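You operate a simulated robot arm through the tools that you are given. There is no shell and no other tool. Be economical: measure what you need, move in short steps, check, and stop when the job is done.

You are at the controls of a simulated two-armed robot. One attempt, no reset.

TASK
Load the violet clip shuttle with the green bobbin from the bobbin rack and thread it.
Fine: its empty bobbin goes on the bench winder, with the tail block up; press the clip to thread.
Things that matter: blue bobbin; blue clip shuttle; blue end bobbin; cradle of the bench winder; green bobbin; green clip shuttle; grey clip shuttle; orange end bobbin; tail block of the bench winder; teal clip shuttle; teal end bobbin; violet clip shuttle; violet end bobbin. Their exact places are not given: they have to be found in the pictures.

Only the result counts: the job must be done as asked and must still hold three seconds after the hand-in. Knocking over, shifting, dropping, spilling or breaking anything else fails it.

THE ROBOT
Two 6-joint arms with two-finger grippers on one trunk, on a base that drives. Base frame: it is fixed to the floor where the robot stands at the start and does not move with it; the origin is under the middle of the robot, x ahead of it, y to its left, z up; the surface under the hand at the start is at about z = 0.78. Readings come in m, rad, newtons and seconds.
The left shoulder is at the start at [0.03, 0.178, 0.888], the right one opposite. With the tool pointing down near the work surface each hand reaches from about 0.24 to 0.84 m from the robot's upright axis, wherever it stands, measured 20 degrees to its own side. Places, roughly: blue end bobbin (3x3x11 cm) [0.5, 0, 0.8]; cradle of the bench winder [0.4, 0.9, 0.8]; grey clip shuttle [0.5, 1.5, 0.75]; orange end bobbin (3x3x11 cm) [0.4, 0.4, 0.8]; tail block of the bench winder [0.4, 1, 0.8]; teal end bobbin (3x3x11 cm) [0.4, 0.3, 0.8]; violet end bobbin (3x3x11 cm) [0.4, 0.2, 0.8]. Payload 2.54 kg a hand.
Tool frame (each hand has its own): the origin (TCP) lies between the finger pads and is the grasp point; the fingertips stand 0.03 m ahead of it; z points along the fingers, y is the line along which they close. Largest opening 0.116 m; the body of the gripper starts 0.095 m behind the TCP.
Orientation is that of the tool frame in the base frame, as a unit quaternion [x, y, z, w]. With the fingers straight down and closing along the base's y, the tool's x points along the base's -x, its y along +y and its z along -z.

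THE INTERFACE
- The arms move only by the tool drive_tool. It takes "left_moves", "right_moves" or both (then of equal length, played together; a hand with none holds still); each is a list of rows, each an object of numbers (a shift or turn left out is 0, a gripper value left out holds the last): "x", "y", "z": the shift along the base's x, y, z in m; "ax", "ay", "az": the turn, a rotation vector about the base's x, y, z in rad; "grip": the finger opening in m, from 0 to 0.116. In form: [{"x": .., "y": .., "z": .., "ax": .., "ay": .., "az": .., "grip": ..}, ...]. A call has 1 to 10 rows; each row shifts and turns the commanded pose from where the row before left it. A row lasts 0.2 s, in which the tool goes at most 0.05 m and 0.15 rad; a call with a longer step from one row to the next is refused whole, and so is a gripper value outside its range. A pose out of reach is approached as far as the arm can. The call stops where the force on the tool passes 80 N (or 10 N more than at its start, if that is more) or the arm is blocked; 0.2 s more then pass. Each finger travels about 0.153 m/s and halts on what it meets, pressing with about 38 N; the grip force reading is that of the motor and also rises with nothing between the fingers. The clock runs only during rows and for 0.2 s after the last one: add rows that do not move to give the fingers time. It gives the time, the measured TCP pose, the force on the tool (base axes), the opening and the grip force at its end, in the units of the frame above (readings bear some noise), with the torque about the TCP (base axes, N m) and any sound that the robot's microphone picked up.
- Cameras (640 x 400 px; columns grow to the right, rows downward): "scene" is now at [0.0344, 0.0348, 1.6026]; the picture's right is [0.44, -0.90, 0.00], its down [-0.74, -0.36, -0.57] and it looks along [0.52, 0.25, -0.82] (base axes); focal length 264 px, centre (320, 200). "left" rides on the left gripper at [0.069, 0.015, -0.122] in its tool frame; the picture's right is [-0.21, 0.98, 0.00], its down [-0.83, -0.18, -0.53] and it looks along [-0.52, -0.11, 0.85] (tool axes); focal length 251 px, centre (320, 200). "right" rides on the right gripper at [0.069, -0.015, -0.122] in its tool frame; the picture's right is [0.21, 0.98, 0.00], its down [-0.83, 0.18, -0.53] and it looks along [-0.52, 0.11, 0.85] (tool axes); focal length 251 px, centre (320, 200).
- grab_frame(camera): a new picture of that camera. The clock stands still meanwhile.
- raise_lower(by): slides the trunk up (or, below 0, down) by that many m; the arms and the scene camera ride with it, the base frame stays. It gives what a move gives, with no picture.
- base_move(legs): drives the robot by 1 to 6 legs, each [ahead, left, turn to the left] in m, m and rad, along the robot's own axes; the way and the turn of a leg run together, so that a leg with both is an arc; at most 1.5 m and 3.142 rad a leg. The arms and the cameras ride along, it lands a little off, and it stops where it bumps. It gives what a move gives.
- aim_head(pan, tilt): turns the head with the scene camera to pan (to the left, within 2.496 rad either way) and tilt (down, from -0.506 to 1.204), counted from straight ahead of the robot. It gives what a move gives.
- point_at(camera, pixels): for up to 12 pixels [column, row] of the newest picture of that camera ("zoom" is the newest enlarged one), the place [x, y, z] in the base frame of the surface seen there, good to about 0.002 m. The clock stands still meanwhile.
- inspect(camera, box): a new picture of the part [left, top, right, bottom] of that camera's present view, enlarged. The clock stands still meanwhile.
- close_job(): hands the job in; it is judged then, once.

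Keep the steps short. Do not move on a guess: measure, check each grasp and each placing, and mend mistakes. In all there are 80 turns and 78 pictures (those below and enlarged ones count). Leave the grippers open and the arms clear of the work at the hand-in unless told otherwise, and finish with a single line.

The tools are called after "Emit:" as a command line: name --argument value ..., lists and objects as JSON in quotes. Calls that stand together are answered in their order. drive_tool: Moves the arms, as the interface text tells. Its arguments: {"type":"object","properties":{"left_moves":{"type":"array","items":{"type":"object","properties":{"x":{"type":"number"},"y":{"type":"number"},"z":{"type":"number"},"ax":{"type":"number"},"ay":{"type":"number"},"az":{"type":"number"},"grip":{"type":"number"}}}},"right_moves":{"type":"array","items":{"type":"object","properties":{"x":{"type":"number"},"y":{"type":"number"},"z":{"type":"number"},"ax":{"type":"number"},"ay":{"type":"number"},"az":{"type":"number"},"grip":{"type":"number"}}}}},"required":[]} The other tools are called the same way: raise_lower (by) slides the trunk up or down; base_move (legs) drives the base; aim_head (pan, tilt) turns the head that bears the scene camera; grab_frame (camera) takes a picture; point_at (camera, pixels) gives the place of the surface under pixels of a picture; inspect (camera, box) takes an enlarged picture of a part of a camera's view; close_job () hands the job in.

At the start:

```text
time_s: 0.0
left_tool_pos: [0.2861, 0.4412, 1.0068]
left_tool_rot: [0.001, 1.0, 0.001, 0.0]
left_ft_force: [0.1, -0.2, -0.1]
left_wrist_torque: [-0.02, 0.02, 0.02]
left_opening: 0.116
left_gripper_force: 0.0
right_tool_pos: [0.5978, 0.0482, 1.0826]
right_tool_rot: [0.0, 1.0, 0.0, 0.0]
right_ft_force: [0.1, 0.6, -0.5]
right_wrist_torque: [0.0, 0.05, -0.02]
right_opening: 0.1159
right_gripper_force: 0.0
trunk travel left (down, up): [-0.1, 0.44]
robot x, y, heading: [0.0002, -0.0012, 0.005]
head pan, tilt: [0.452, 0.96]
```

scene: 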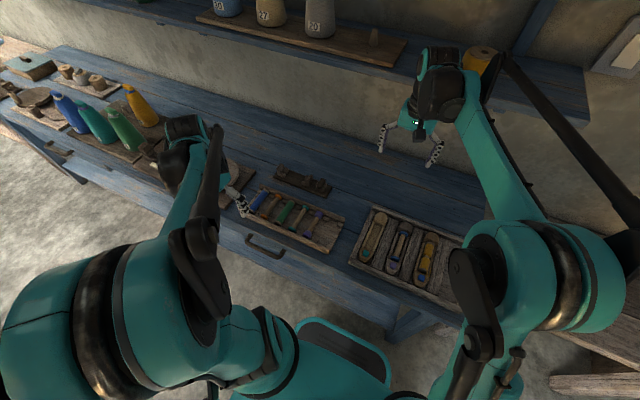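
right: 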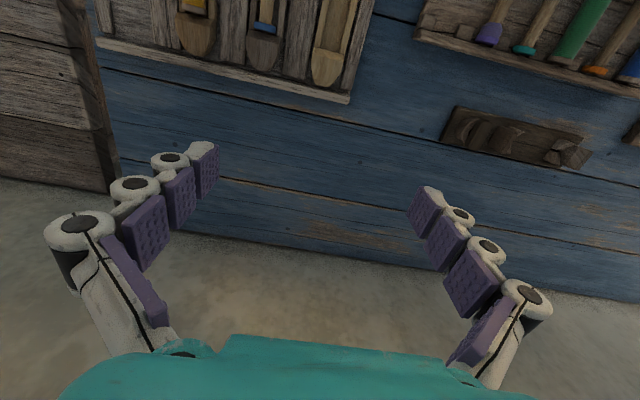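
left: 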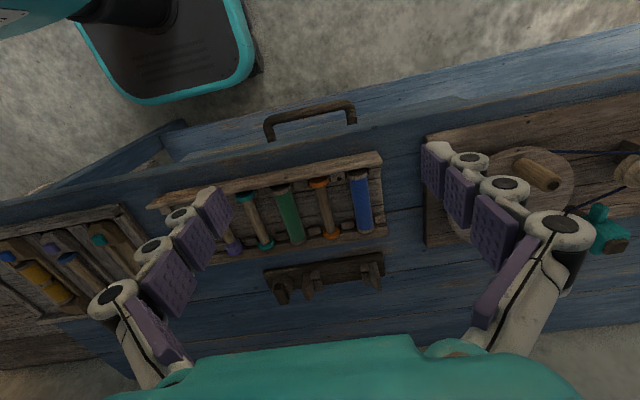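

I see a rack with bobbins, a shuttle tray on the right, and more things to the left. I start by enlarging the views.

Emit:
inspect --camera "left" --box '[130, 140, 400, 310]'

Emit:
inspect --camera "scene" --box '[220, 150, 480, 310]'

Emit:
inspect --camera "scene" --box '[0, 40, 260, 200]'

```text
2.35 times, centred on (265, 225) of left
```

zoom: 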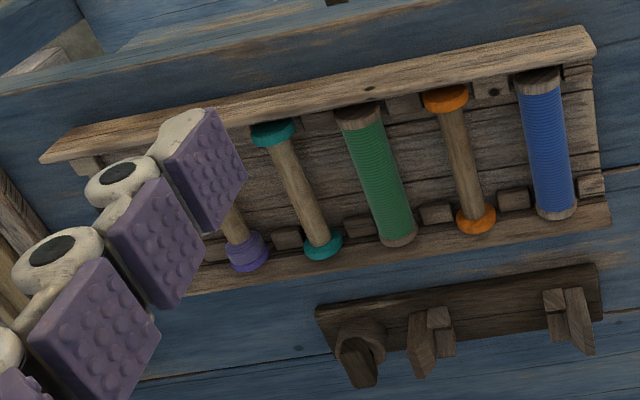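

```text
2.46 times, centred on (350, 230) of scene
```

zoom: 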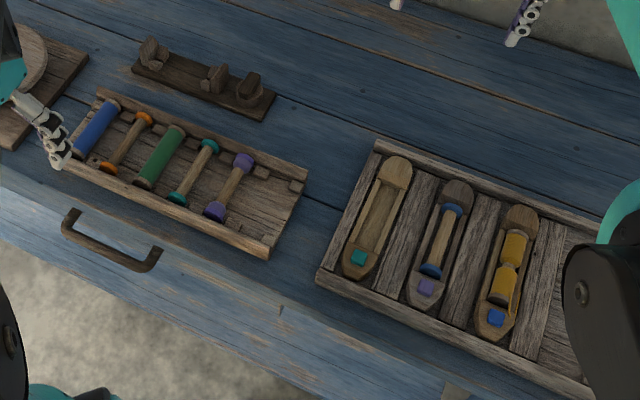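

```text
2.46 times, centred on (130, 120) of scene
```

zoom: 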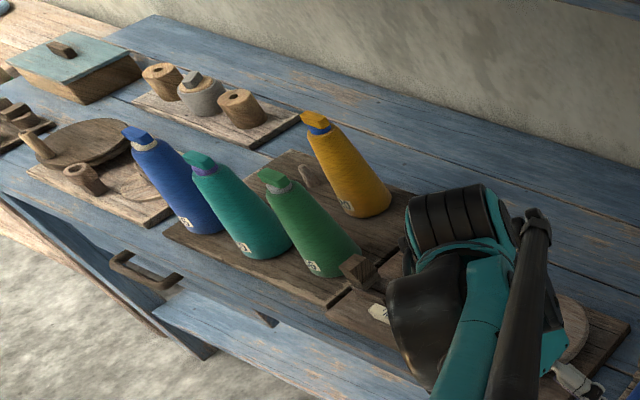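

The violet-clip shuttle (zoom 425,260) holds the blue-end empty bobbin. I turn the head left to see the winder.

Emit:
aim_head --pan 1.0 --tilt 0.75

Emit:
grab_frame --camera "scene"

```text
time_s: 1.0
left_tool_pos: [0.286, 0.4418, 1.0065]
left_tool_rot: [0.0, 1.0, 0.0, 0.0]
left_ft_force: [0.0, -1.1, -0.1]
left_wrist_torque: [0.01, 0.03, 0.0]
left_opening: 0.1159
left_gripper_force: 0.1
right_tool_pos: [0.598, 0.049, 1.0835]
right_tool_rot: [0.0, 1.0, 0.0, 0.0]
right_ft_force: [-0.3, -0.9, -0.9]
right_wrist_torque: [-0.05, -0.01, 0.02]
right_opening: 0.1158
right_gripper_force: 0.0
trunk travel left (down, up): [-0.1, 0.44]
robot x, y, heading: [0.0009, -0.002, -0.005]
head pan, tilt: [1.0, 0.75]
```

```text
71 pictures are left
```

scene: 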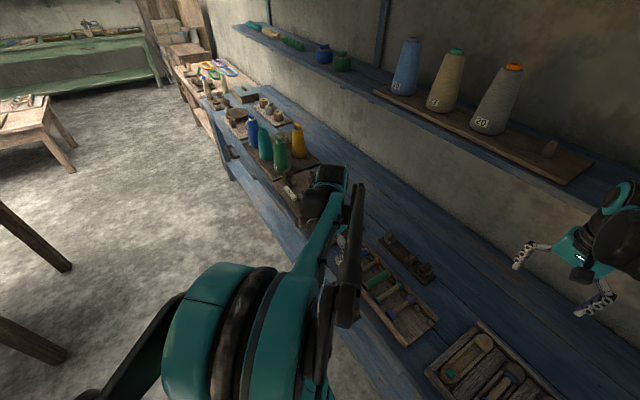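

I measure some places to learn what is where.

Emit:
point_at --camera "scene" --pixels '[[235, 118], [252, 145], [280, 168], [290, 185], [300, 170], [215, 100], [270, 105], [400, 255], [405, 310], [500, 370], [240, 200], [240, 95]]'

Emit:
inspect --camera "scene" --box '[160, 50, 360, 220]'

```text
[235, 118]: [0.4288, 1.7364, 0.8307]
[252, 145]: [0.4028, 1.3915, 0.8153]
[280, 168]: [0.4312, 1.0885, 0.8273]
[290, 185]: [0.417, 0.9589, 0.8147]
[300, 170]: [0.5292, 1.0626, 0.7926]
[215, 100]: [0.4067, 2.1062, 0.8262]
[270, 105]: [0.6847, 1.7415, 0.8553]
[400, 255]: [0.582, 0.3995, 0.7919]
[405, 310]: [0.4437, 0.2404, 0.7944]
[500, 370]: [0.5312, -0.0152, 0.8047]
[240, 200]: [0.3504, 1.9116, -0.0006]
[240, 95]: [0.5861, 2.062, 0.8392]
```

```text
2.35 times, centred on (260, 135) of scene
```

zoom: 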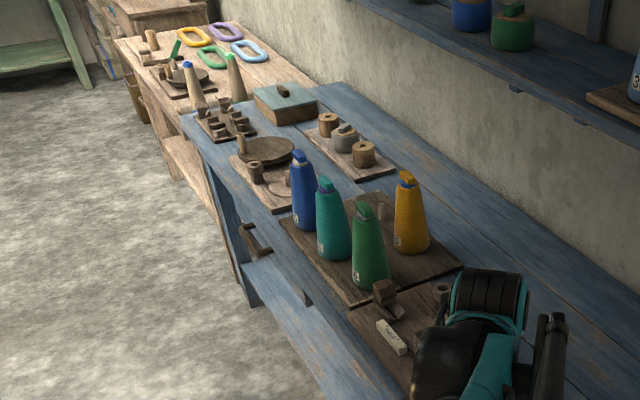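

The bench winder is the board at y≈0.6–1.0 under the left arm. I lift the left hand and draw the right hand back, so I can drive left and look.

Emit:
drive_tool --left_moves '[{"z": 0.05}, {"z": 0.05}, {"z": 0.05}, {"z": 0.05}, {"z": 0.04}]' --right_moves '[{"x": -0.05}, {"x": -0.05}, {"x": -0.05, "y": -0.05}, {"x": -0.05, "y": -0.05}, {"x": -0.05, "z": 0.03}]'

Emit:
base_move --legs '[[0, 0.6, 0]]'

Emit:
aim_head --pan 0.5 --tilt 0.96

Emit:
grab_frame --camera "scene"

Emit:
grab_frame --camera "left"

Emit:
grab_frame --camera "right"

```text
refused: row 3 steps farther than a row can; nothing moved
```

```text
time_s: 4.4
left_tool_pos: [0.2841, 1.0429, 1.0068]
left_tool_rot: [-0.001, 1.0, 0.0, 0.0]
left_ft_force: [0.4, -0.4, 0.0]
left_wrist_torque: [-0.02, -0.01, 0.0]
left_opening: 0.1161
left_gripper_force: 0.1
right_tool_pos: [0.5963, 0.6509, 1.0838]
right_tool_rot: [-0.001, 1.0, 0.0, 0.0]
right_ft_force: [0.1, 0.4, -0.1]
right_wrist_torque: [0.01, -0.02, 0.0]
right_opening: 0.1158
right_gripper_force: 0.1
trunk travel left (down, up): [-0.1, 0.44]
robot x, y, heading: [-0.0019, 0.6021, 0.002]
head pan, tilt: [1.0, 0.75]
```

```text
time_s: 5.3
left_tool_pos: [0.2852, 1.042, 1.0064]
left_tool_rot: [0.0, 1.0, 0.0, 0.0]
left_ft_force: [0.5, -0.7, -1.0]
left_wrist_torque: [-0.01, -0.03, 0.0]
left_opening: 0.116
left_gripper_force: 0.0
right_tool_pos: [0.597, 0.6496, 1.0842]
right_tool_rot: [-0.001, 1.0, 0.0, 0.001]
right_ft_force: [0.6, -0.4, -0.5]
right_wrist_torque: [-0.03, 0.01, -0.01]
right_opening: 0.1159
right_gripper_force: 0.0
trunk travel left (down, up): [-0.1, 0.44]
robot x, y, heading: [-0.0036, 0.5969, 0.001]
head pan, tilt: [0.499, 0.96]
```

```text
69 pictures are left
```

scene: 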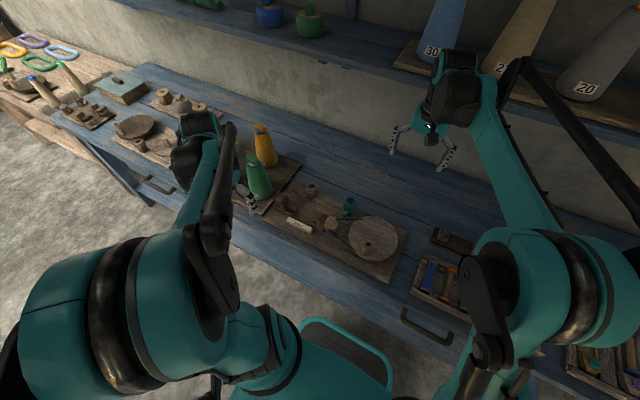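

```text
68 pictures are left
```

left: 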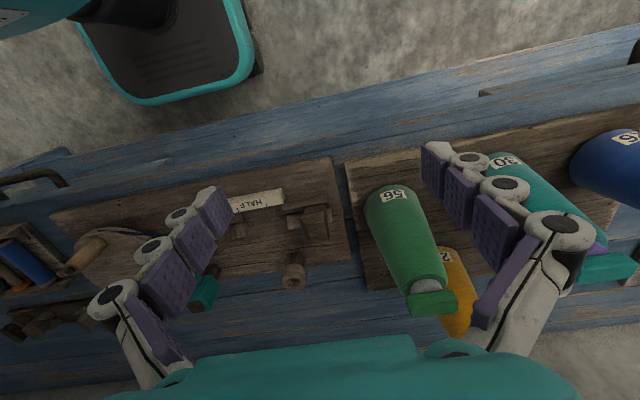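

```text
67 pictures are left
```

right: 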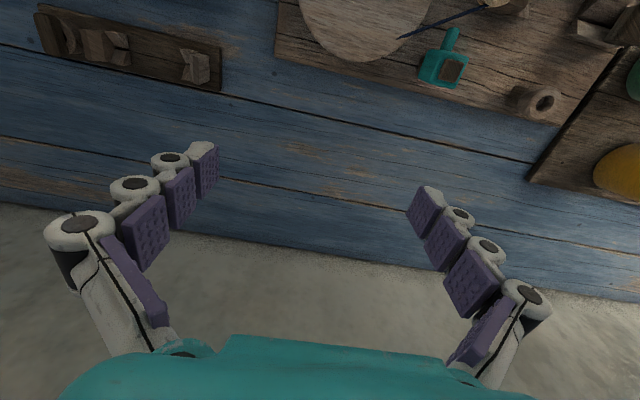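

The drive went ahead without the arm move (row too long), and nothing was bumped. Now I enlarge the winder.

Emit:
inspect --camera "scene" --box '[240, 170, 420, 282]'

Emit:
inspect --camera "left" --box '[170, 150, 370, 310]'

```text
3.56 times, centred on (330, 226) of scene
```

zoom: 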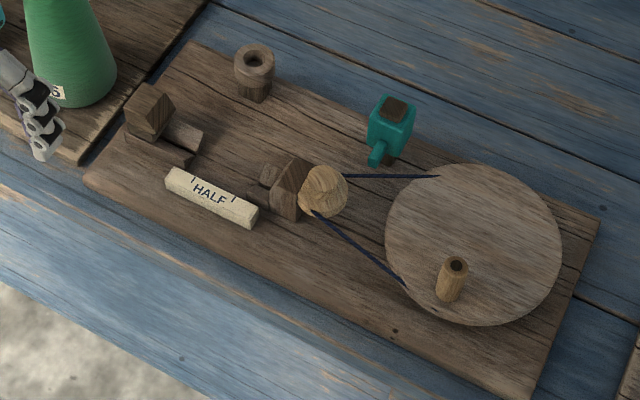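

```text
2.50 times, centred on (270, 230) of left
```

zoom: 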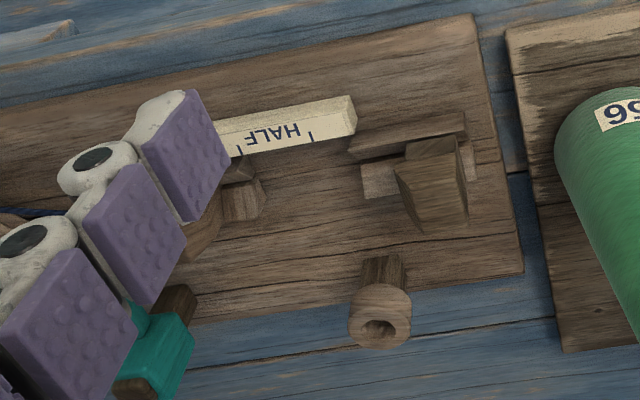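

The winder has a headstock with pulley, a tail block on a slide and a tag "HALF". I shift the left hand over the gap to see it freely, and draw the right hand back.

Emit:
drive_tool --left_moves '[{"y": -0.045}, {"y": -0.045}, {"z": 0.04}, {"z": 0.04}, {"z": 0.0}]' --right_moves '[{"x": -0.045}, {"x": -0.045}, {"x": -0.045}, {"x": -0.045}, {"y": -0.045}]'

Emit:
inspect --camera "left" --box '[210, 110, 450, 290]'

Emit:
inspect --camera "scene" --box '[250, 170, 370, 245]'

```text
time_s: 6.5
left_tool_pos: [0.2851, 0.9511, 1.0878]
left_tool_rot: [-0.001, 1.0, 0.0, 0.001]
left_ft_force: [-0.2, 0.1, -0.4]
left_wrist_torque: [-0.02, 0.0, -0.02]
left_opening: 0.1162
left_gripper_force: 0.1
right_tool_pos: [0.4199, 0.6046, 1.0842]
right_tool_rot: [0.0, 1.0, 0.0, 0.001]
right_ft_force: [-0.5, -0.1, 0.5]
right_wrist_torque: [0.03, 0.0, -0.02]
right_opening: 0.116
right_gripper_force: 0.0
trunk travel left (down, up): [-0.1, 0.44]
robot x, y, heading: [0.0003, 0.6003, 0.003]
head pan, tilt: [0.499, 0.96]
```

```text
2.22 times, centred on (330, 200) of left
```

zoom: 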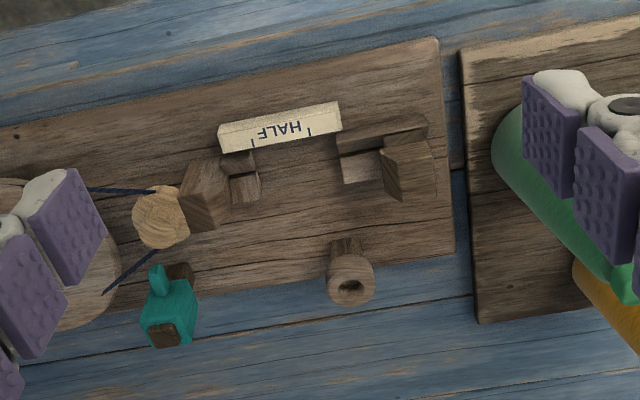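

```text
5.33 times, centred on (310, 208) of scene
```

zoom: 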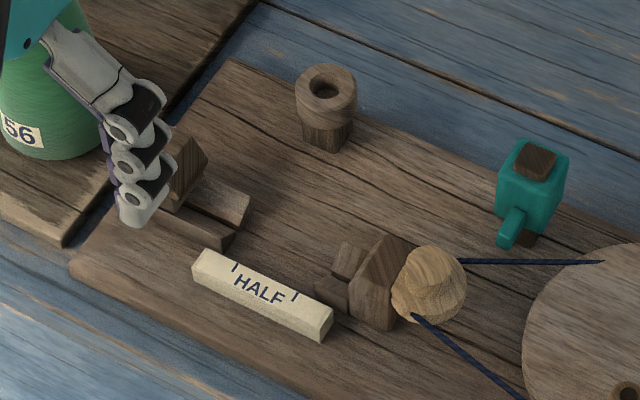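

I measure the winder details in the newest zoom (scene).

Emit:
point_at --camera "zoom" --pixels '[[350, 260], [338, 290], [390, 265], [365, 305], [190, 165], [175, 200], [220, 205], [195, 225], [325, 88], [262, 290], [435, 285], [300, 225]]'

Emit:
inspect --camera "left" --box '[270, 140, 390, 215]'

Emit:
point_at --camera "zoom" --pixels '[[190, 200], [190, 240], [250, 210], [100, 240], [440, 180], [440, 230], [400, 170], [520, 220], [540, 150], [570, 200], [340, 260], [600, 250]]'

```text
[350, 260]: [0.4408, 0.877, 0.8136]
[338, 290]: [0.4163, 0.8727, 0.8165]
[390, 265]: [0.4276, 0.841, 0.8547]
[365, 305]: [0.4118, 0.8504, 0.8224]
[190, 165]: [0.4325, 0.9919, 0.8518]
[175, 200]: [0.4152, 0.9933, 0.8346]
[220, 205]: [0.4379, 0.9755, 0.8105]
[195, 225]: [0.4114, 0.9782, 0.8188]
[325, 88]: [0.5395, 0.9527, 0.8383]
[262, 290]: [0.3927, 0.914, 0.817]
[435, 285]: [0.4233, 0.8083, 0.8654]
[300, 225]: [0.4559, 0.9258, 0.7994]
```

```text
5.33 times, centred on (330, 178) of left
```

zoom: 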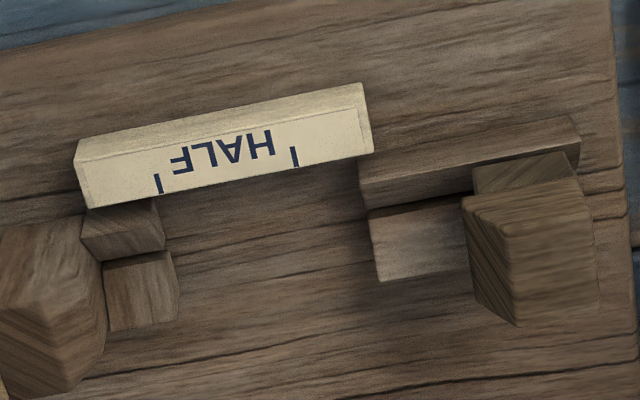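

```text
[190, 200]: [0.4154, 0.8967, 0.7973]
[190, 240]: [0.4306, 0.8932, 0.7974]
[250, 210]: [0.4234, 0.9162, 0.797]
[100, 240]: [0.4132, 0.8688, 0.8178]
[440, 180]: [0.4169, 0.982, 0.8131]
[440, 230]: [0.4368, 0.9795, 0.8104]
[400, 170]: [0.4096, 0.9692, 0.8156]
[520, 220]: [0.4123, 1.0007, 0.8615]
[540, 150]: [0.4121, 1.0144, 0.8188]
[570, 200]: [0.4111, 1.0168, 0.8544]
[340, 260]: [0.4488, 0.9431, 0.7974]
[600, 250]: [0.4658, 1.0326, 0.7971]
```

The cradle V blocks are at y≈0.875, the tail block stands at y≈0.985–1.02 on rails, axis about x≈0.427. Now I lift the left hand and drive to face the shuttle tray with the right hand.

Emit:
drive_tool --left_moves '[{"z": 0.045}, {"z": 0.045}, {"z": 0.045}]'

Emit:
base_move --legs '[[0, -0.37, 0]]'

Emit:
aim_head --pan -0.3 --tilt 0.96

Emit:
grab_frame --camera "scene"

Emit:
grab_frame --camera "right"

```text
time_s: 7.3
left_tool_pos: [0.2853, 0.9519, 1.221]
left_tool_rot: [0.0, 1.0, 0.0, 0.0]
left_ft_force: [-0.3, -0.4, 1.1]
left_wrist_torque: [0.04, 0.01, 0.0]
left_opening: 0.1159
left_gripper_force: 0.1
right_tool_pos: [0.4183, 0.6058, 1.0843]
right_tool_rot: [0.0, 1.0, 0.0, -0.001]
right_ft_force: [0.2, -0.9, 0.3]
right_wrist_torque: [-0.02, -0.01, 0.0]
right_opening: 0.1161
right_gripper_force: 0.0
trunk travel left (down, up): [-0.1, 0.44]
robot x, y, heading: [-0.0052, 0.6037, 0.005]
head pan, tilt: [0.499, 0.96]
```

```text
time_s: 9.7
left_tool_pos: [0.2857, 0.5849, 1.222]
left_tool_rot: [-0.004, 1.0, 0.001, 0.0]
left_ft_force: [-0.1, 0.4, 0.6]
left_wrist_torque: [0.06, -0.01, -0.04]
left_opening: 0.116
left_gripper_force: 0.1
right_tool_pos: [0.4205, 0.239, 1.0853]
right_tool_rot: [-0.005, 1.0, 0.0, 0.0]
right_ft_force: [0.1, -0.5, 0.7]
right_wrist_torque: [0.05, 0.01, 0.03]
right_opening: 0.116
right_gripper_force: 0.0
trunk travel left (down, up): [-0.1, 0.44]
robot x, y, heading: [0.0026, 0.231, 0.01]
head pan, tilt: [0.499, 0.96]
```

```text
time_s: 10.8
left_tool_pos: [0.2846, 0.5845, 1.2203]
left_tool_rot: [-0.005, 1.0, 0.0, 0.0]
left_ft_force: [0.2, -0.1, 0.3]
left_wrist_torque: [0.0, 0.0, 0.03]
left_opening: 0.1162
left_gripper_force: 0.0
right_tool_pos: [0.4216, 0.2398, 1.0845]
right_tool_rot: [-0.006, 1.0, 0.0, -0.001]
right_ft_force: [0.1, -0.7, 0.0]
right_wrist_torque: [-0.04, 0.01, 0.02]
right_opening: 0.116
right_gripper_force: 0.1
trunk travel left (down, up): [-0.1, 0.44]
robot x, y, heading: [0.0009, 0.2294, 0.01]
head pan, tilt: [-0.3, 0.96]
```

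```text
61 pictures are left
```

scene: 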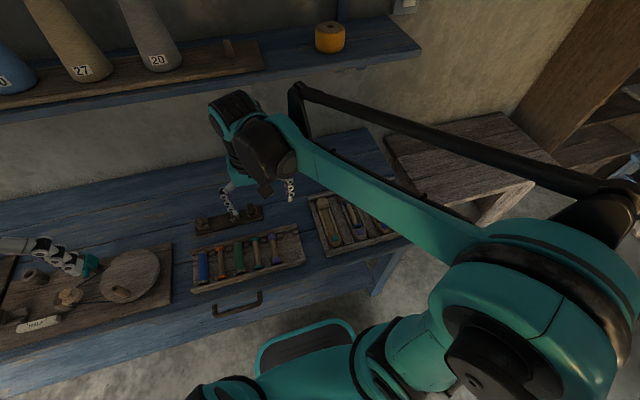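

```text
60 pictures are left
```

right: 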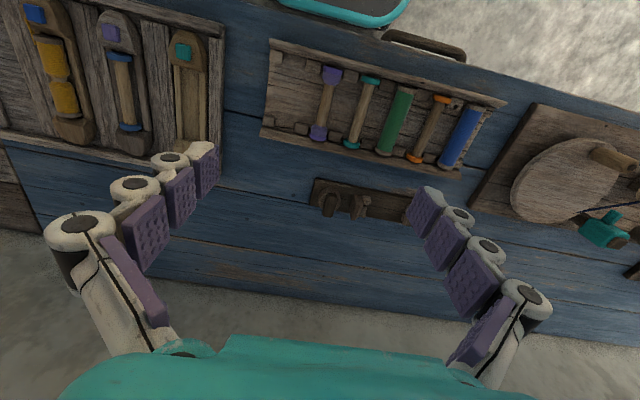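

The violet shuttle is at right-camera pixel (120,80), the green bobbin at (393,122). I enlarge both and measure.

Emit:
inspect --camera "right" --box '[60, 0, 240, 160]'

Emit:
point_at --camera "right" --pixels '[[111, 32], [119, 60], [124, 90], [129, 122], [132, 138], [402, 95], [392, 122], [384, 150], [98, 90], [145, 95]]'

Emit:
inspect --camera "right" --box '[290, 40, 510, 190]'

```text
2.50 times, centred on (150, 80) of right
```

zoom: 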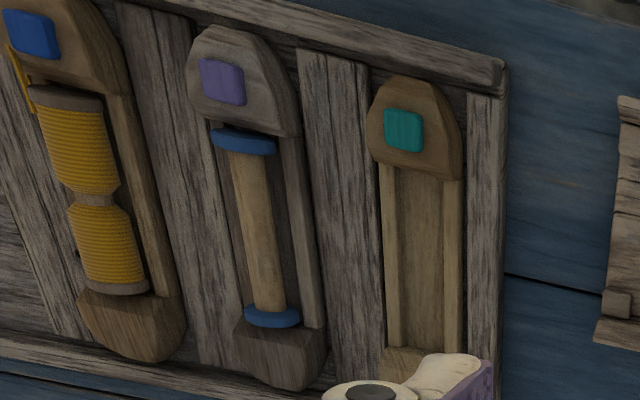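

```text
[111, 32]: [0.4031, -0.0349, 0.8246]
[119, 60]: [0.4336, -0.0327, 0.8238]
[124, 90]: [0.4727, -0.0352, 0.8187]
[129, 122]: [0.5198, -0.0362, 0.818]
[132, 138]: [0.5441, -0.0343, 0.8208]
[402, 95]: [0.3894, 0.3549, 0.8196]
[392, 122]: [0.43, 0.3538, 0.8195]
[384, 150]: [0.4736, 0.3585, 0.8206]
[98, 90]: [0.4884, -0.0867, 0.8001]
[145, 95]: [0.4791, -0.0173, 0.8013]
```

```text
2.67 times, centred on (400, 115) of right
```

zoom: 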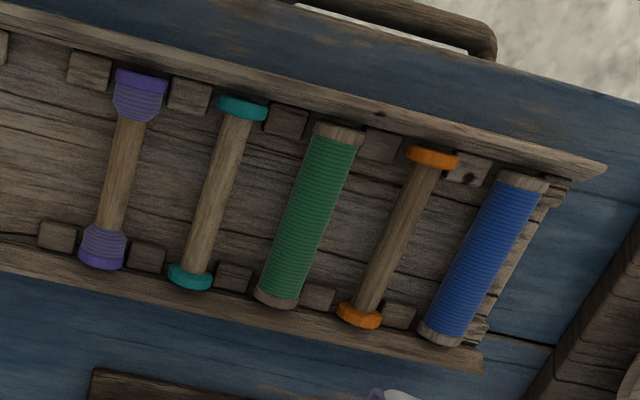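

I bring the right hand above the violet shuttle for a closer look, high and open.

Emit:
drive_tool --right_moves '[{"y": -0.046, "x": 0.008}, {"y": -0.046, "x": 0.008}, {"y": -0.046, "x": 0.008}, {"y": -0.046, "x": 0.008}, {"y": -0.046, "x": 0.008}, {"y": -0.044, "x": 0.008}, {"z": -0.045}, {"z": -0.045}, {"z": -0.03}]'

Emit:
grab_frame --camera "right"

Emit:
inspect --camera "right" --box '[220, 60, 420, 260]'

```text
time_s: 12.8
left_tool_pos: [0.2851, 0.585, 1.2205]
left_tool_rot: [-0.006, 1.0, -0.001, 0.0]
left_ft_force: [-0.5, -0.6, -0.3]
left_wrist_torque: [0.0, 0.0, -0.01]
left_opening: 0.116
left_gripper_force: 0.1
right_tool_pos: [0.4682, -0.0332, 0.964]
right_tool_rot: [-0.005, 1.0, 0.0, 0.0]
right_ft_force: [-0.2, 0.1, 0.2]
right_wrist_torque: [-0.02, -0.02, 0.0]
right_opening: 0.1161
right_gripper_force: 0.1
trunk travel left (down, up): [-0.1, 0.44]
robot x, y, heading: [0.0039, 0.2302, 0.011]
head pan, tilt: [-0.3, 0.96]
```

```text
57 pictures are left
```

right: 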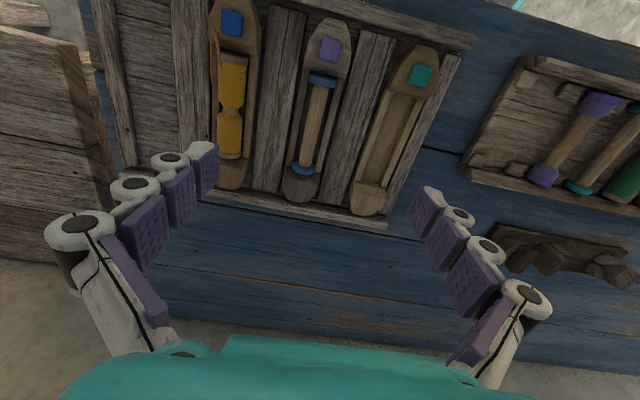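

```text
2.00 times, centred on (320, 160) of right
```

zoom: 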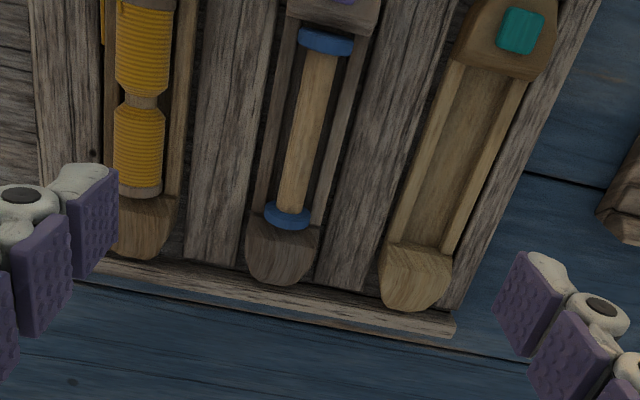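

I measure a profile across the bobbin, walls and slot at mid-length, and the flanges and clip.

Emit:
point_at --camera "zoom" --pixels '[[230, 130], [276, 120], [288, 130], [298, 130], [308, 130], [318, 130], [334, 130], [347, 120], [400, 130], [328, 38], [288, 210], [282, 240]]'

Emit:
inspect --camera "right" --box '[270, 20, 370, 210]'

Emit:
point_at --camera "right" --pixels '[[330, 49], [330, 35], [325, 72], [322, 80], [325, 80], [317, 102], [309, 148], [306, 165], [304, 172], [302, 180], [300, 195], [400, 92]]'

```text
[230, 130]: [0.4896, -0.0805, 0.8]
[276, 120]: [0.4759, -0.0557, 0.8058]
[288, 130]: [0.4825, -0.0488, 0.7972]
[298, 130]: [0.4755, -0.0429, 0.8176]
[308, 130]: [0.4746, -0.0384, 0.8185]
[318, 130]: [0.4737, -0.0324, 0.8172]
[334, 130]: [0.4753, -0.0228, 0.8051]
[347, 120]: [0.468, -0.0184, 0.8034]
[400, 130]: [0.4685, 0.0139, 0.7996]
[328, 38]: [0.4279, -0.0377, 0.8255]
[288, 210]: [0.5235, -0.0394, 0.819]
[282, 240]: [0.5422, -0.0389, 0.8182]
```

```text
2.11 times, centred on (320, 115) of right
```

zoom: 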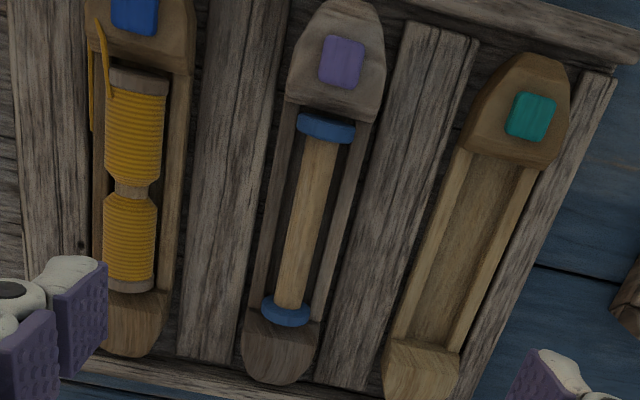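

```text
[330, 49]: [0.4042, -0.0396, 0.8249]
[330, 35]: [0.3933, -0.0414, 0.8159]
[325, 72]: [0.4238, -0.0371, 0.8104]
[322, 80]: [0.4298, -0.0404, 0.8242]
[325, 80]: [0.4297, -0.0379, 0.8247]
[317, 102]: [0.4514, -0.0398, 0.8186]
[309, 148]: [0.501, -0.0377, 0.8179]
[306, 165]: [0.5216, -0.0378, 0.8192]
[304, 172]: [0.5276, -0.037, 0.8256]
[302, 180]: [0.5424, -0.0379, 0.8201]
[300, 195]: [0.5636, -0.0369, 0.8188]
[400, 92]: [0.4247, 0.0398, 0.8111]
```

Barrel axis: y≈−0.038, z≈0.810, radius≈8 mm; shuttle walls top out at 0.805; flanges x≈0.424–0.528. I narrow the fingers to 0.05 and descend over x≈0.477, tips to end at 0.807.

Emit:
drive_tool --right_moves '[{"x": 0.009, "y": -0.005, "grip": 0.05}, {"grip": 0.05}, {"grip": 0.05}, {"z": -0.045}, {"z": -0.04}, {"z": -0.025}, {}]'

Emit:
grab_frame --camera "right"

```text
time_s: 14.4
left_tool_pos: [0.2844, 0.5836, 1.2216]
left_tool_rot: [-0.005, 1.0, -0.001, 0.0]
left_ft_force: [-0.3, -0.1, -0.2]
left_wrist_torque: [-0.01, -0.01, -0.03]
left_opening: 0.116
left_gripper_force: 0.2
right_tool_pos: [0.4769, -0.0384, 0.8555]
right_tool_rot: [-0.006, 1.0, 0.0, 0.001]
right_ft_force: [0.8, 0.9, 0.9]
right_wrist_torque: [-0.03, 0.0, 0.02]
right_opening: 0.0499
right_gripper_force: 0.2
trunk travel left (down, up): [-0.1, 0.44]
robot x, y, heading: [0.0001, 0.2288, 0.013]
head pan, tilt: [-0.3, 0.96]
```

```text
54 pictures are left
```

right: 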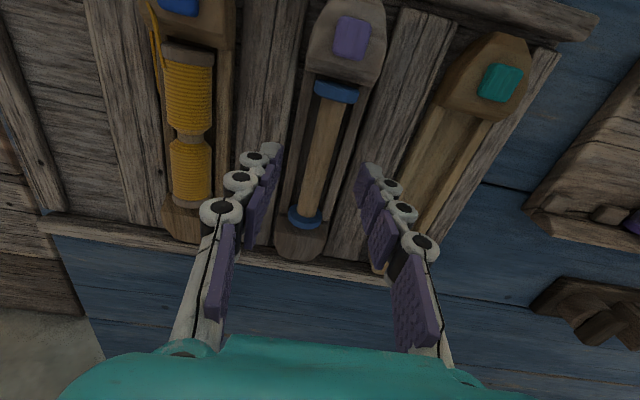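

Fingers straddle the barrel evenly. I go down the last 18 mm and close.

Emit:
drive_tool --right_moves '[{"z": -0.018}, {}, {"grip": 0.0}, {"grip": 0.0}, {"grip": 0.0}]'

Emit:
grab_frame --camera "right"

```text
time_s: 15.6
left_tool_pos: [0.2854, 0.5848, 1.2206]
left_tool_rot: [-0.004, 1.0, 0.0, 0.0]
left_ft_force: [0.1, -0.5, 1.5]
left_wrist_torque: [0.0, 0.03, -0.01]
left_opening: 0.1161
left_gripper_force: 0.0
right_tool_pos: [0.4768, -0.0391, 0.8372]
right_tool_rot: [-0.005, 1.0, 0.001, 0.001]
right_ft_force: [-0.9, 0.4, 0.1]
right_wrist_torque: [0.03, 0.03, 0.03]
right_opening: 0.0181
right_gripper_force: 37.6
trunk travel left (down, up): [-0.1, 0.44]
robot x, y, heading: [0.0015, 0.2259, 0.011]
head pan, tilt: [-0.3, 0.96]
```

```text
53 pictures are left
```

right: 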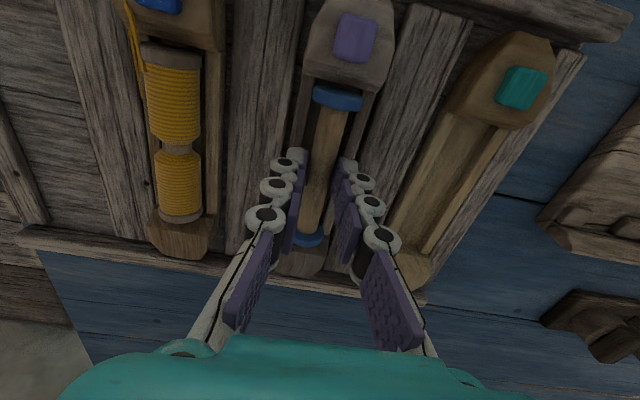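

The grip holds on an 18 mm barrel. I lift gently and look.

Emit:
drive_tool --right_moves '[{"z": 0.01}, {"z": 0.015}, {"z": 0.025}, {"z": 0.04}, {"z": 0.04}]'

Emit:
grab_frame --camera "right"

```text
time_s: 16.8
left_tool_pos: [0.2846, 0.5853, 1.2208]
left_tool_rot: [-0.004, 1.0, 0.001, -0.001]
left_ft_force: [-0.5, 0.5, 0.4]
left_wrist_torque: [0.0, 0.0, 0.03]
left_opening: 0.1159
left_gripper_force: 0.1
right_tool_pos: [0.4785, -0.0387, 0.9711]
right_tool_rot: [-0.005, 1.0, 0.0, 0.0]
right_ft_force: [0.1, -0.3, -0.2]
right_wrist_torque: [0.01, -0.01, 0.02]
right_opening: 0.0182
right_gripper_force: 37.9
trunk travel left (down, up): [-0.1, 0.44]
robot x, y, heading: [-0.0003, 0.23, 0.015]
head pan, tilt: [-0.3, 0.96]
```

```text
52 pictures are left
```

right: 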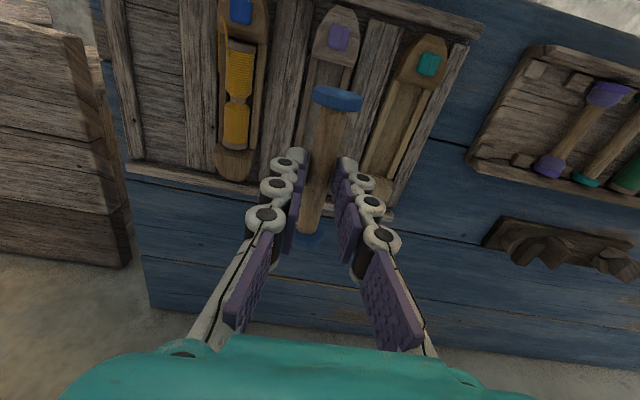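

The bobbin is held and clear; the shuttle stayed. I lift a bit more and drive left to the winder, undoing the small heading drift.

Emit:
drive_tool --right_moves '[{"z": 0.04}, {"z": 0.04}]' --left_moves '[{"z": 0.03}, {"z": 0.03}]'

Emit:
base_move --legs '[[0, 0.88, -0.013]]'

Emit:
aim_head --pan -0.4 --tilt 1.0

Emit:
drive_tool --right_moves '[{"az": 0.145}, {"az": 0.145}, {"az": 0.145}, {"az": 0.145}, {"az": 0.145}, {"az": 0.145}, {"az": 0.145}, {"az": 0.145}, {"az": 0.145}, {"az": 0.145}]'

Emit:
grab_frame --camera "scene"

```text
time_s: 17.4
left_tool_pos: [0.2845, 0.5845, 1.2803]
left_tool_rot: [-0.006, 1.0, 0.0, 0.001]
left_ft_force: [0.1, -0.1, -0.1]
left_wrist_torque: [-0.02, 0.02, 0.01]
left_opening: 0.1159
left_gripper_force: 0.0
right_tool_pos: [0.4778, -0.0405, 1.0492]
right_tool_rot: [-0.005, 1.0, 0.0, 0.0]
right_ft_force: [0.3, 0.0, -0.2]
right_wrist_torque: [-0.02, 0.0, 0.04]
right_opening: 0.0181
right_gripper_force: 37.8
trunk travel left (down, up): [-0.1, 0.44]
robot x, y, heading: [0.0004, 0.2281, 0.004]
head pan, tilt: [-0.3, 0.96]
```

```text
time_s: 22.0
left_tool_pos: [0.2806, 1.4638, 1.2793]
left_tool_rot: [-0.002, 1.0, 0.0, 0.0]
left_ft_force: [0.7, -0.3, 0.4]
left_wrist_torque: [0.01, 0.0, 0.05]
left_opening: 0.1163
left_gripper_force: 0.1
right_tool_pos: [0.4708, 0.836, 1.0498]
right_tool_rot: [-0.002, 1.0, 0.0, 0.0]
right_ft_force: [0.5, 0.1, 0.0]
right_wrist_torque: [-0.06, 0.01, -0.02]
right_opening: 0.0181
right_gripper_force: 38.0
trunk travel left (down, up): [-0.1, 0.44]
robot x, y, heading: [-0.0049, 1.1139, 0.006]
head pan, tilt: [-0.3, 0.96]
```

```text
time_s: 22.7
left_tool_pos: [0.281, 1.4617, 1.2797]
left_tool_rot: [-0.002, 1.0, 0.001, 0.0]
left_ft_force: [-0.5, 0.5, 0.5]
left_wrist_torque: [0.02, -0.02, 0.03]
left_opening: 0.1161
left_gripper_force: 0.1
right_tool_pos: [0.4698, 0.8366, 1.0493]
right_tool_rot: [-0.001, 1.0, -0.001, 0.0]
right_ft_force: [0.0, -1.3, 0.3]
right_wrist_torque: [-0.04, 0.0, -0.02]
right_opening: 0.0179
right_gripper_force: 38.3
trunk travel left (down, up): [-0.1, 0.44]
robot x, y, heading: [-0.0034, 1.1108, 0.002]
head pan, tilt: [-0.4, 1.0]
```

```text
time_s: 24.9
left_tool_pos: [0.281, 1.4616, 1.2801]
left_tool_rot: [-0.002, 1.0, 0.0, -0.001]
left_ft_force: [0.0, -0.4, 0.2]
left_wrist_torque: [0.03, 0.0, -0.02]
left_opening: 0.1163
left_gripper_force: 0.0
right_tool_pos: [0.4704, 0.8362, 1.0491]
right_tool_rot: [-0.665, 0.747, 0.001, 0.0]
right_ft_force: [0.8, 0.1, -0.6]
right_wrist_torque: [-0.03, -0.05, -0.02]
right_opening: 0.0179
right_gripper_force: 37.4
trunk travel left (down, up): [-0.1, 0.44]
robot x, y, heading: [-0.0019, 1.1078, 0.006]
head pan, tilt: [-0.4, 1.0]
```

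```text
51 pictures are left
```

scene: 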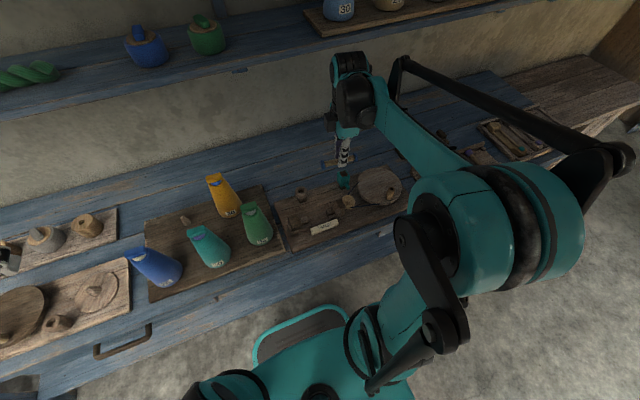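

Rotation worked; 0.116 rad remains. I finish it and go above the cradle, z≈0.95.

Emit:
drive_tool --right_moves '[{"az": 0.116}, {"x": -0.042, "y": 0.02}, {"y": 0.045}, {"y": 0.02, "z": -0.03}, {"z": -0.045}, {}]'

Emit:
grab_frame --camera "right"

Emit:
inspect --camera "scene" --box '[260, 130, 420, 250]'

```text
time_s: 26.3
left_tool_pos: [0.2795, 1.4626, 1.2806]
left_tool_rot: [-0.002, 1.0, 0.0, 0.0]
left_ft_force: [0.0, -0.2, -1.0]
left_wrist_torque: [-0.02, -0.01, -0.01]
left_opening: 0.1161
left_gripper_force: 0.0
right_tool_pos: [0.4293, 0.9216, 0.976]
right_tool_rot: [-0.706, 0.708, -0.001, 0.0]
right_ft_force: [0.3, 0.4, -0.6]
right_wrist_torque: [-0.01, -0.03, 0.0]
right_opening: 0.0178
right_gripper_force: 37.6
trunk travel left (down, up): [-0.1, 0.44]
robot x, y, heading: [-0.0025, 1.1099, 0.002]
head pan, tilt: [-0.4, 1.0]
```

```text
50 pictures are left
```

right: 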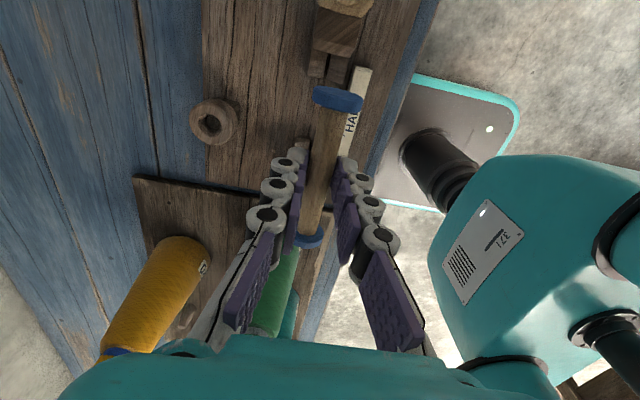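

```text
3.33 times, centred on (340, 190) of scene
```

zoom: 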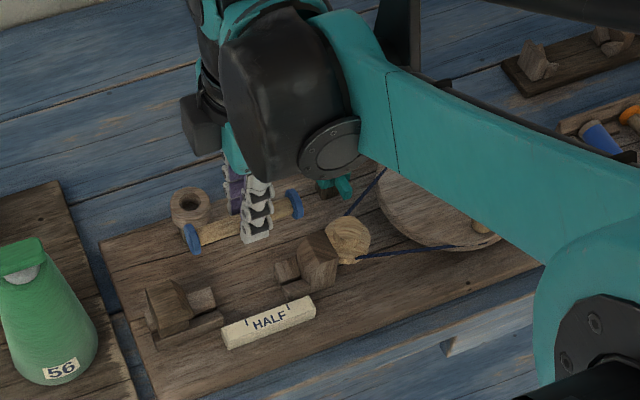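

I measure headstock, cradle V blocks, tail block and the held bobbin.

Emit:
point_at --camera "zoom" --pixels '[[285, 268], [293, 290], [310, 262], [318, 245], [303, 252], [300, 275], [202, 298], [205, 325], [183, 290], [165, 300], [186, 239], [296, 205]]'

Emit:
inspect --camera "right" --box '[270, 0, 390, 130]'

Emit:
point_at --camera "right" --pixels '[[338, 93], [330, 108], [322, 140], [310, 238], [335, 30], [318, 65], [333, 68], [325, 60], [333, 50], [345, 10]]'

```text
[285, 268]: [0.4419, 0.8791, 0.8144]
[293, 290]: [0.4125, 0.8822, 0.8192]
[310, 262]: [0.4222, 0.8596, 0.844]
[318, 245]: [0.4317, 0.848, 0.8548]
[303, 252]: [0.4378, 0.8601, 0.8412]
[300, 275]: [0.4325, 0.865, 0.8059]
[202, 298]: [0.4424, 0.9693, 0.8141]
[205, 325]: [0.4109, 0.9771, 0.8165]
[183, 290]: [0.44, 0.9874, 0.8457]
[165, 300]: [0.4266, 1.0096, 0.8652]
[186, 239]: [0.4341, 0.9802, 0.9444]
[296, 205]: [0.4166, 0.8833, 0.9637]
```

```text
3.08 times, centred on (330, 65) of right
```

zoom: 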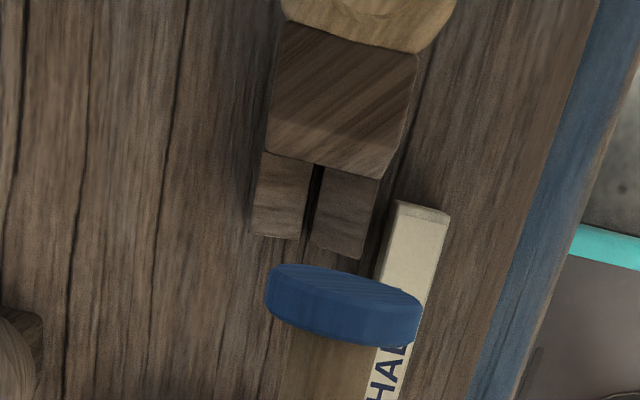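

```text
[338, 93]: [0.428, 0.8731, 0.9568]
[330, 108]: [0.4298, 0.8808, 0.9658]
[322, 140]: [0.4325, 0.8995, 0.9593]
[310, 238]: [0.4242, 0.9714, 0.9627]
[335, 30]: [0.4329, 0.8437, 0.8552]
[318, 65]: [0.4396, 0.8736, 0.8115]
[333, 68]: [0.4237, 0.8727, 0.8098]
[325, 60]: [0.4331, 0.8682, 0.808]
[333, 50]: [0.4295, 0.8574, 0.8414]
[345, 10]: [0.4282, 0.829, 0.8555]
```

I measure cradle and flange edges in this right zoom for lateral centring.

Emit:
point_at --camera "zoom" --pixels '[[258, 190], [305, 195], [313, 195], [320, 200], [372, 210], [275, 225], [345, 250], [275, 100], [408, 110], [272, 285], [415, 305], [345, 275]]'

Emit:
inspect --camera "scene" --box '[280, 180, 360, 240]'

```text
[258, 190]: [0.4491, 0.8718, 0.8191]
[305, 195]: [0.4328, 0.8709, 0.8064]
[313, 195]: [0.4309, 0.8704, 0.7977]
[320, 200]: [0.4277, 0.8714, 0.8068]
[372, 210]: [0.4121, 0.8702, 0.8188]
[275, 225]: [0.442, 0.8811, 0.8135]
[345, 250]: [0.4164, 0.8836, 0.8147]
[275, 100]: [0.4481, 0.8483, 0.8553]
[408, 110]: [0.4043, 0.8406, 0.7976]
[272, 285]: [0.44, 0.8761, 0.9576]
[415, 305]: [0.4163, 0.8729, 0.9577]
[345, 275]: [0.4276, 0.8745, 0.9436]
```

```text
6.67 times, centred on (320, 210) of scene
```

zoom: 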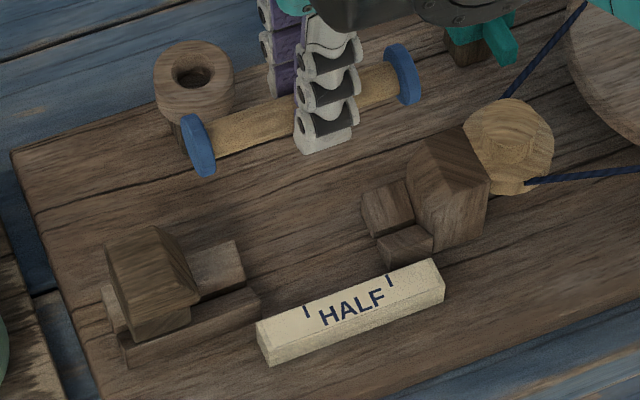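

I measure the far flange and the tail block faces.

Emit:
point_at --camera "zoom" --pixels '[[197, 145], [205, 130], [190, 145], [400, 75], [408, 55], [188, 275], [193, 290], [150, 255], [170, 315], [212, 255], [225, 310], [160, 235]]'

```text
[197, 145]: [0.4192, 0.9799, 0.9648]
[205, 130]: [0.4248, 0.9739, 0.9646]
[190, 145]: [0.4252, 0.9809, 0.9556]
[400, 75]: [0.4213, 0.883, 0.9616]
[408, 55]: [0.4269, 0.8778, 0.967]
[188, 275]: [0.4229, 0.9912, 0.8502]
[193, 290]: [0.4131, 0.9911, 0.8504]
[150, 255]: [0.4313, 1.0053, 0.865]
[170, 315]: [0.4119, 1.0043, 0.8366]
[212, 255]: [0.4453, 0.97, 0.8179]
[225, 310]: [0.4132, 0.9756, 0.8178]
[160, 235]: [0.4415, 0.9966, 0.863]
```

Bobbin spans y 0.8735–0.981; headstock face y≈0.8605; V axis x≈0.4305, rest height≈0.8235. I shift x +2 mm, y −9.5 mm and descend to 15 mm above the seat.

Emit:
drive_tool --right_moves '[{"x": 0.002, "y": -0.0095}, {"z": -0.045}, {"z": -0.045}, {"z": -0.022}, {}]'

Emit:
inspect --camera "scene" --box '[280, 180, 360, 240]'

Emit:
inspect --camera "right" --box '[260, 20, 400, 150]'

Emit:
point_at --camera "zoom" --pixels '[[300, 190], [250, 200], [390, 215]]'

```text
time_s: 27.5
left_tool_pos: [0.2803, 1.4612, 1.2797]
left_tool_rot: [-0.002, 1.0, 0.0, 0.001]
left_ft_force: [-0.2, 0.3, 0.0]
left_wrist_torque: [0.0, 0.02, -0.02]
left_opening: 0.1158
left_gripper_force: 0.0
right_tool_pos: [0.4293, 0.911, 0.8641]
right_tool_rot: [-0.707, 0.707, 0.0, 0.0]
right_ft_force: [-0.3, -0.1, 0.7]
right_wrist_torque: [-0.03, 0.0, 0.0]
right_opening: 0.0176
right_gripper_force: 38.0
trunk travel left (down, up): [-0.1, 0.44]
robot x, y, heading: [-0.0029, 1.1082, 0.002]
head pan, tilt: [-0.4, 1.0]
```

```text
6.67 times, centred on (320, 210) of scene
```

zoom: 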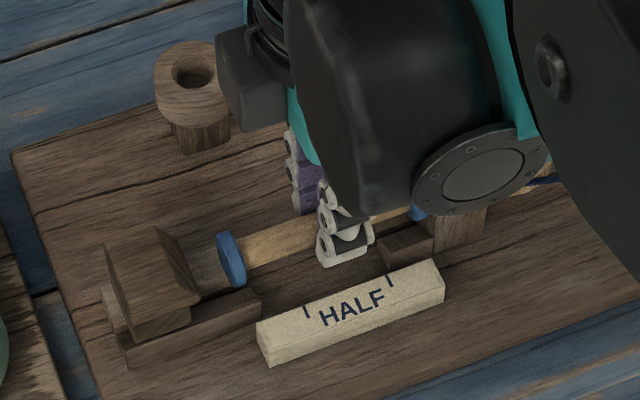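

```text
3.08 times, centred on (330, 85) of right
```

zoom: 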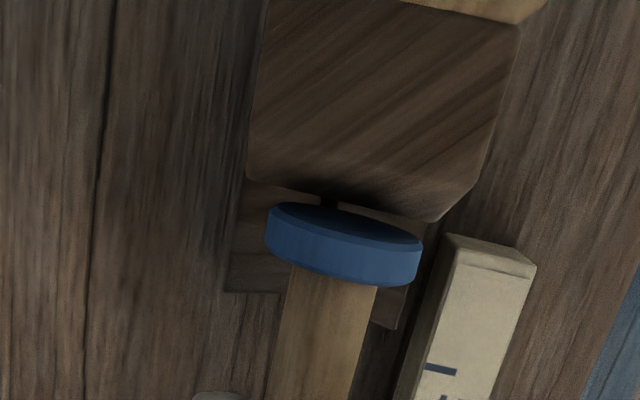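

```text
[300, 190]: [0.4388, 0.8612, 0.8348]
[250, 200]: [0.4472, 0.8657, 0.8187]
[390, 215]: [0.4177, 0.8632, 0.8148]
```

The flange hangs just above the V next to the headstock. I check its lateral centre.

Emit:
point_at --camera "zoom" --pixels '[[272, 225], [415, 260], [345, 245], [345, 215], [330, 330], [280, 208]]'

```text
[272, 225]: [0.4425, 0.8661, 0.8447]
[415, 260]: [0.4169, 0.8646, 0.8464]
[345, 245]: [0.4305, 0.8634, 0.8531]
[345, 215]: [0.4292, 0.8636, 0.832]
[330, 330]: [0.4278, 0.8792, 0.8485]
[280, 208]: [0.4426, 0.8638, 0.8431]
```

Centre x≈0.4297, end face y≈0.863, axis z≈0.838. I lower 13 mm, then 2 mm more, watching the force.

Emit:
drive_tool --right_moves '[{"x": 0.001, "y": 0.001, "z": -0.007}, {"z": -0.005}, {}]'

Emit:
drive_tool --right_moves '[{"z": -0.0025}, {}]'

Emit:
inspect --camera "scene" --box '[280, 180, 360, 240]'

```text
time_s: 28.3
left_tool_pos: [0.2813, 1.462, 1.2796]
left_tool_rot: [-0.001, 1.0, 0.0, 0.0]
left_ft_force: [-0.6, -0.5, 0.1]
left_wrist_torque: [0.0, -0.03, 0.02]
left_opening: 0.1163
left_gripper_force: 0.1
right_tool_pos: [0.4308, 0.9128, 0.8502]
right_tool_rot: [-0.707, 0.708, 0.0, 0.0]
right_ft_force: [-0.7, -0.1, -0.7]
right_wrist_torque: [0.02, 0.03, -0.01]
right_opening: 0.0176
right_gripper_force: 38.3
trunk travel left (down, up): [-0.1, 0.44]
robot x, y, heading: [-0.0025, 1.1123, 0.006]
head pan, tilt: [-0.4, 1.0]
```

```text
time_s: 28.9
left_tool_pos: [0.2808, 1.4616, 1.2805]
left_tool_rot: [-0.002, 1.0, -0.001, 0.0]
left_ft_force: [-0.5, 0.4, -0.1]
left_wrist_torque: [-0.01, 0.05, -0.01]
left_opening: 0.116
left_gripper_force: 0.1
right_tool_pos: [0.4311, 0.9126, 0.8482]
right_tool_rot: [-0.706, 0.708, 0.0, 0.0]
right_ft_force: [-0.4, -0.8, -0.6]
right_wrist_torque: [-0.03, 0.0, 0.02]
right_opening: 0.0175
right_gripper_force: 38.2
trunk travel left (down, up): [-0.1, 0.44]
robot x, y, heading: [-0.0081, 1.1129, 0.004]
head pan, tilt: [-0.4, 1.0]
```

```text
6.67 times, centred on (320, 210) of scene
```

zoom: 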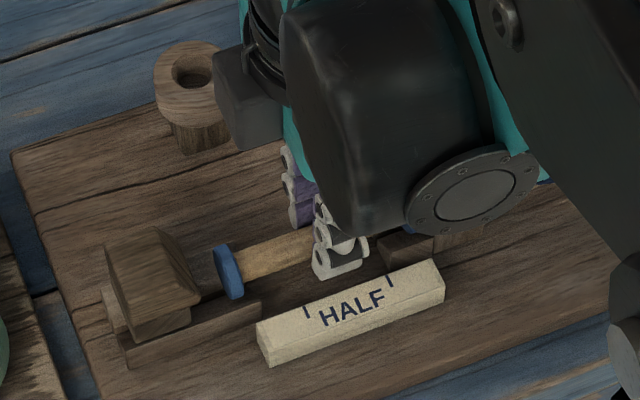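

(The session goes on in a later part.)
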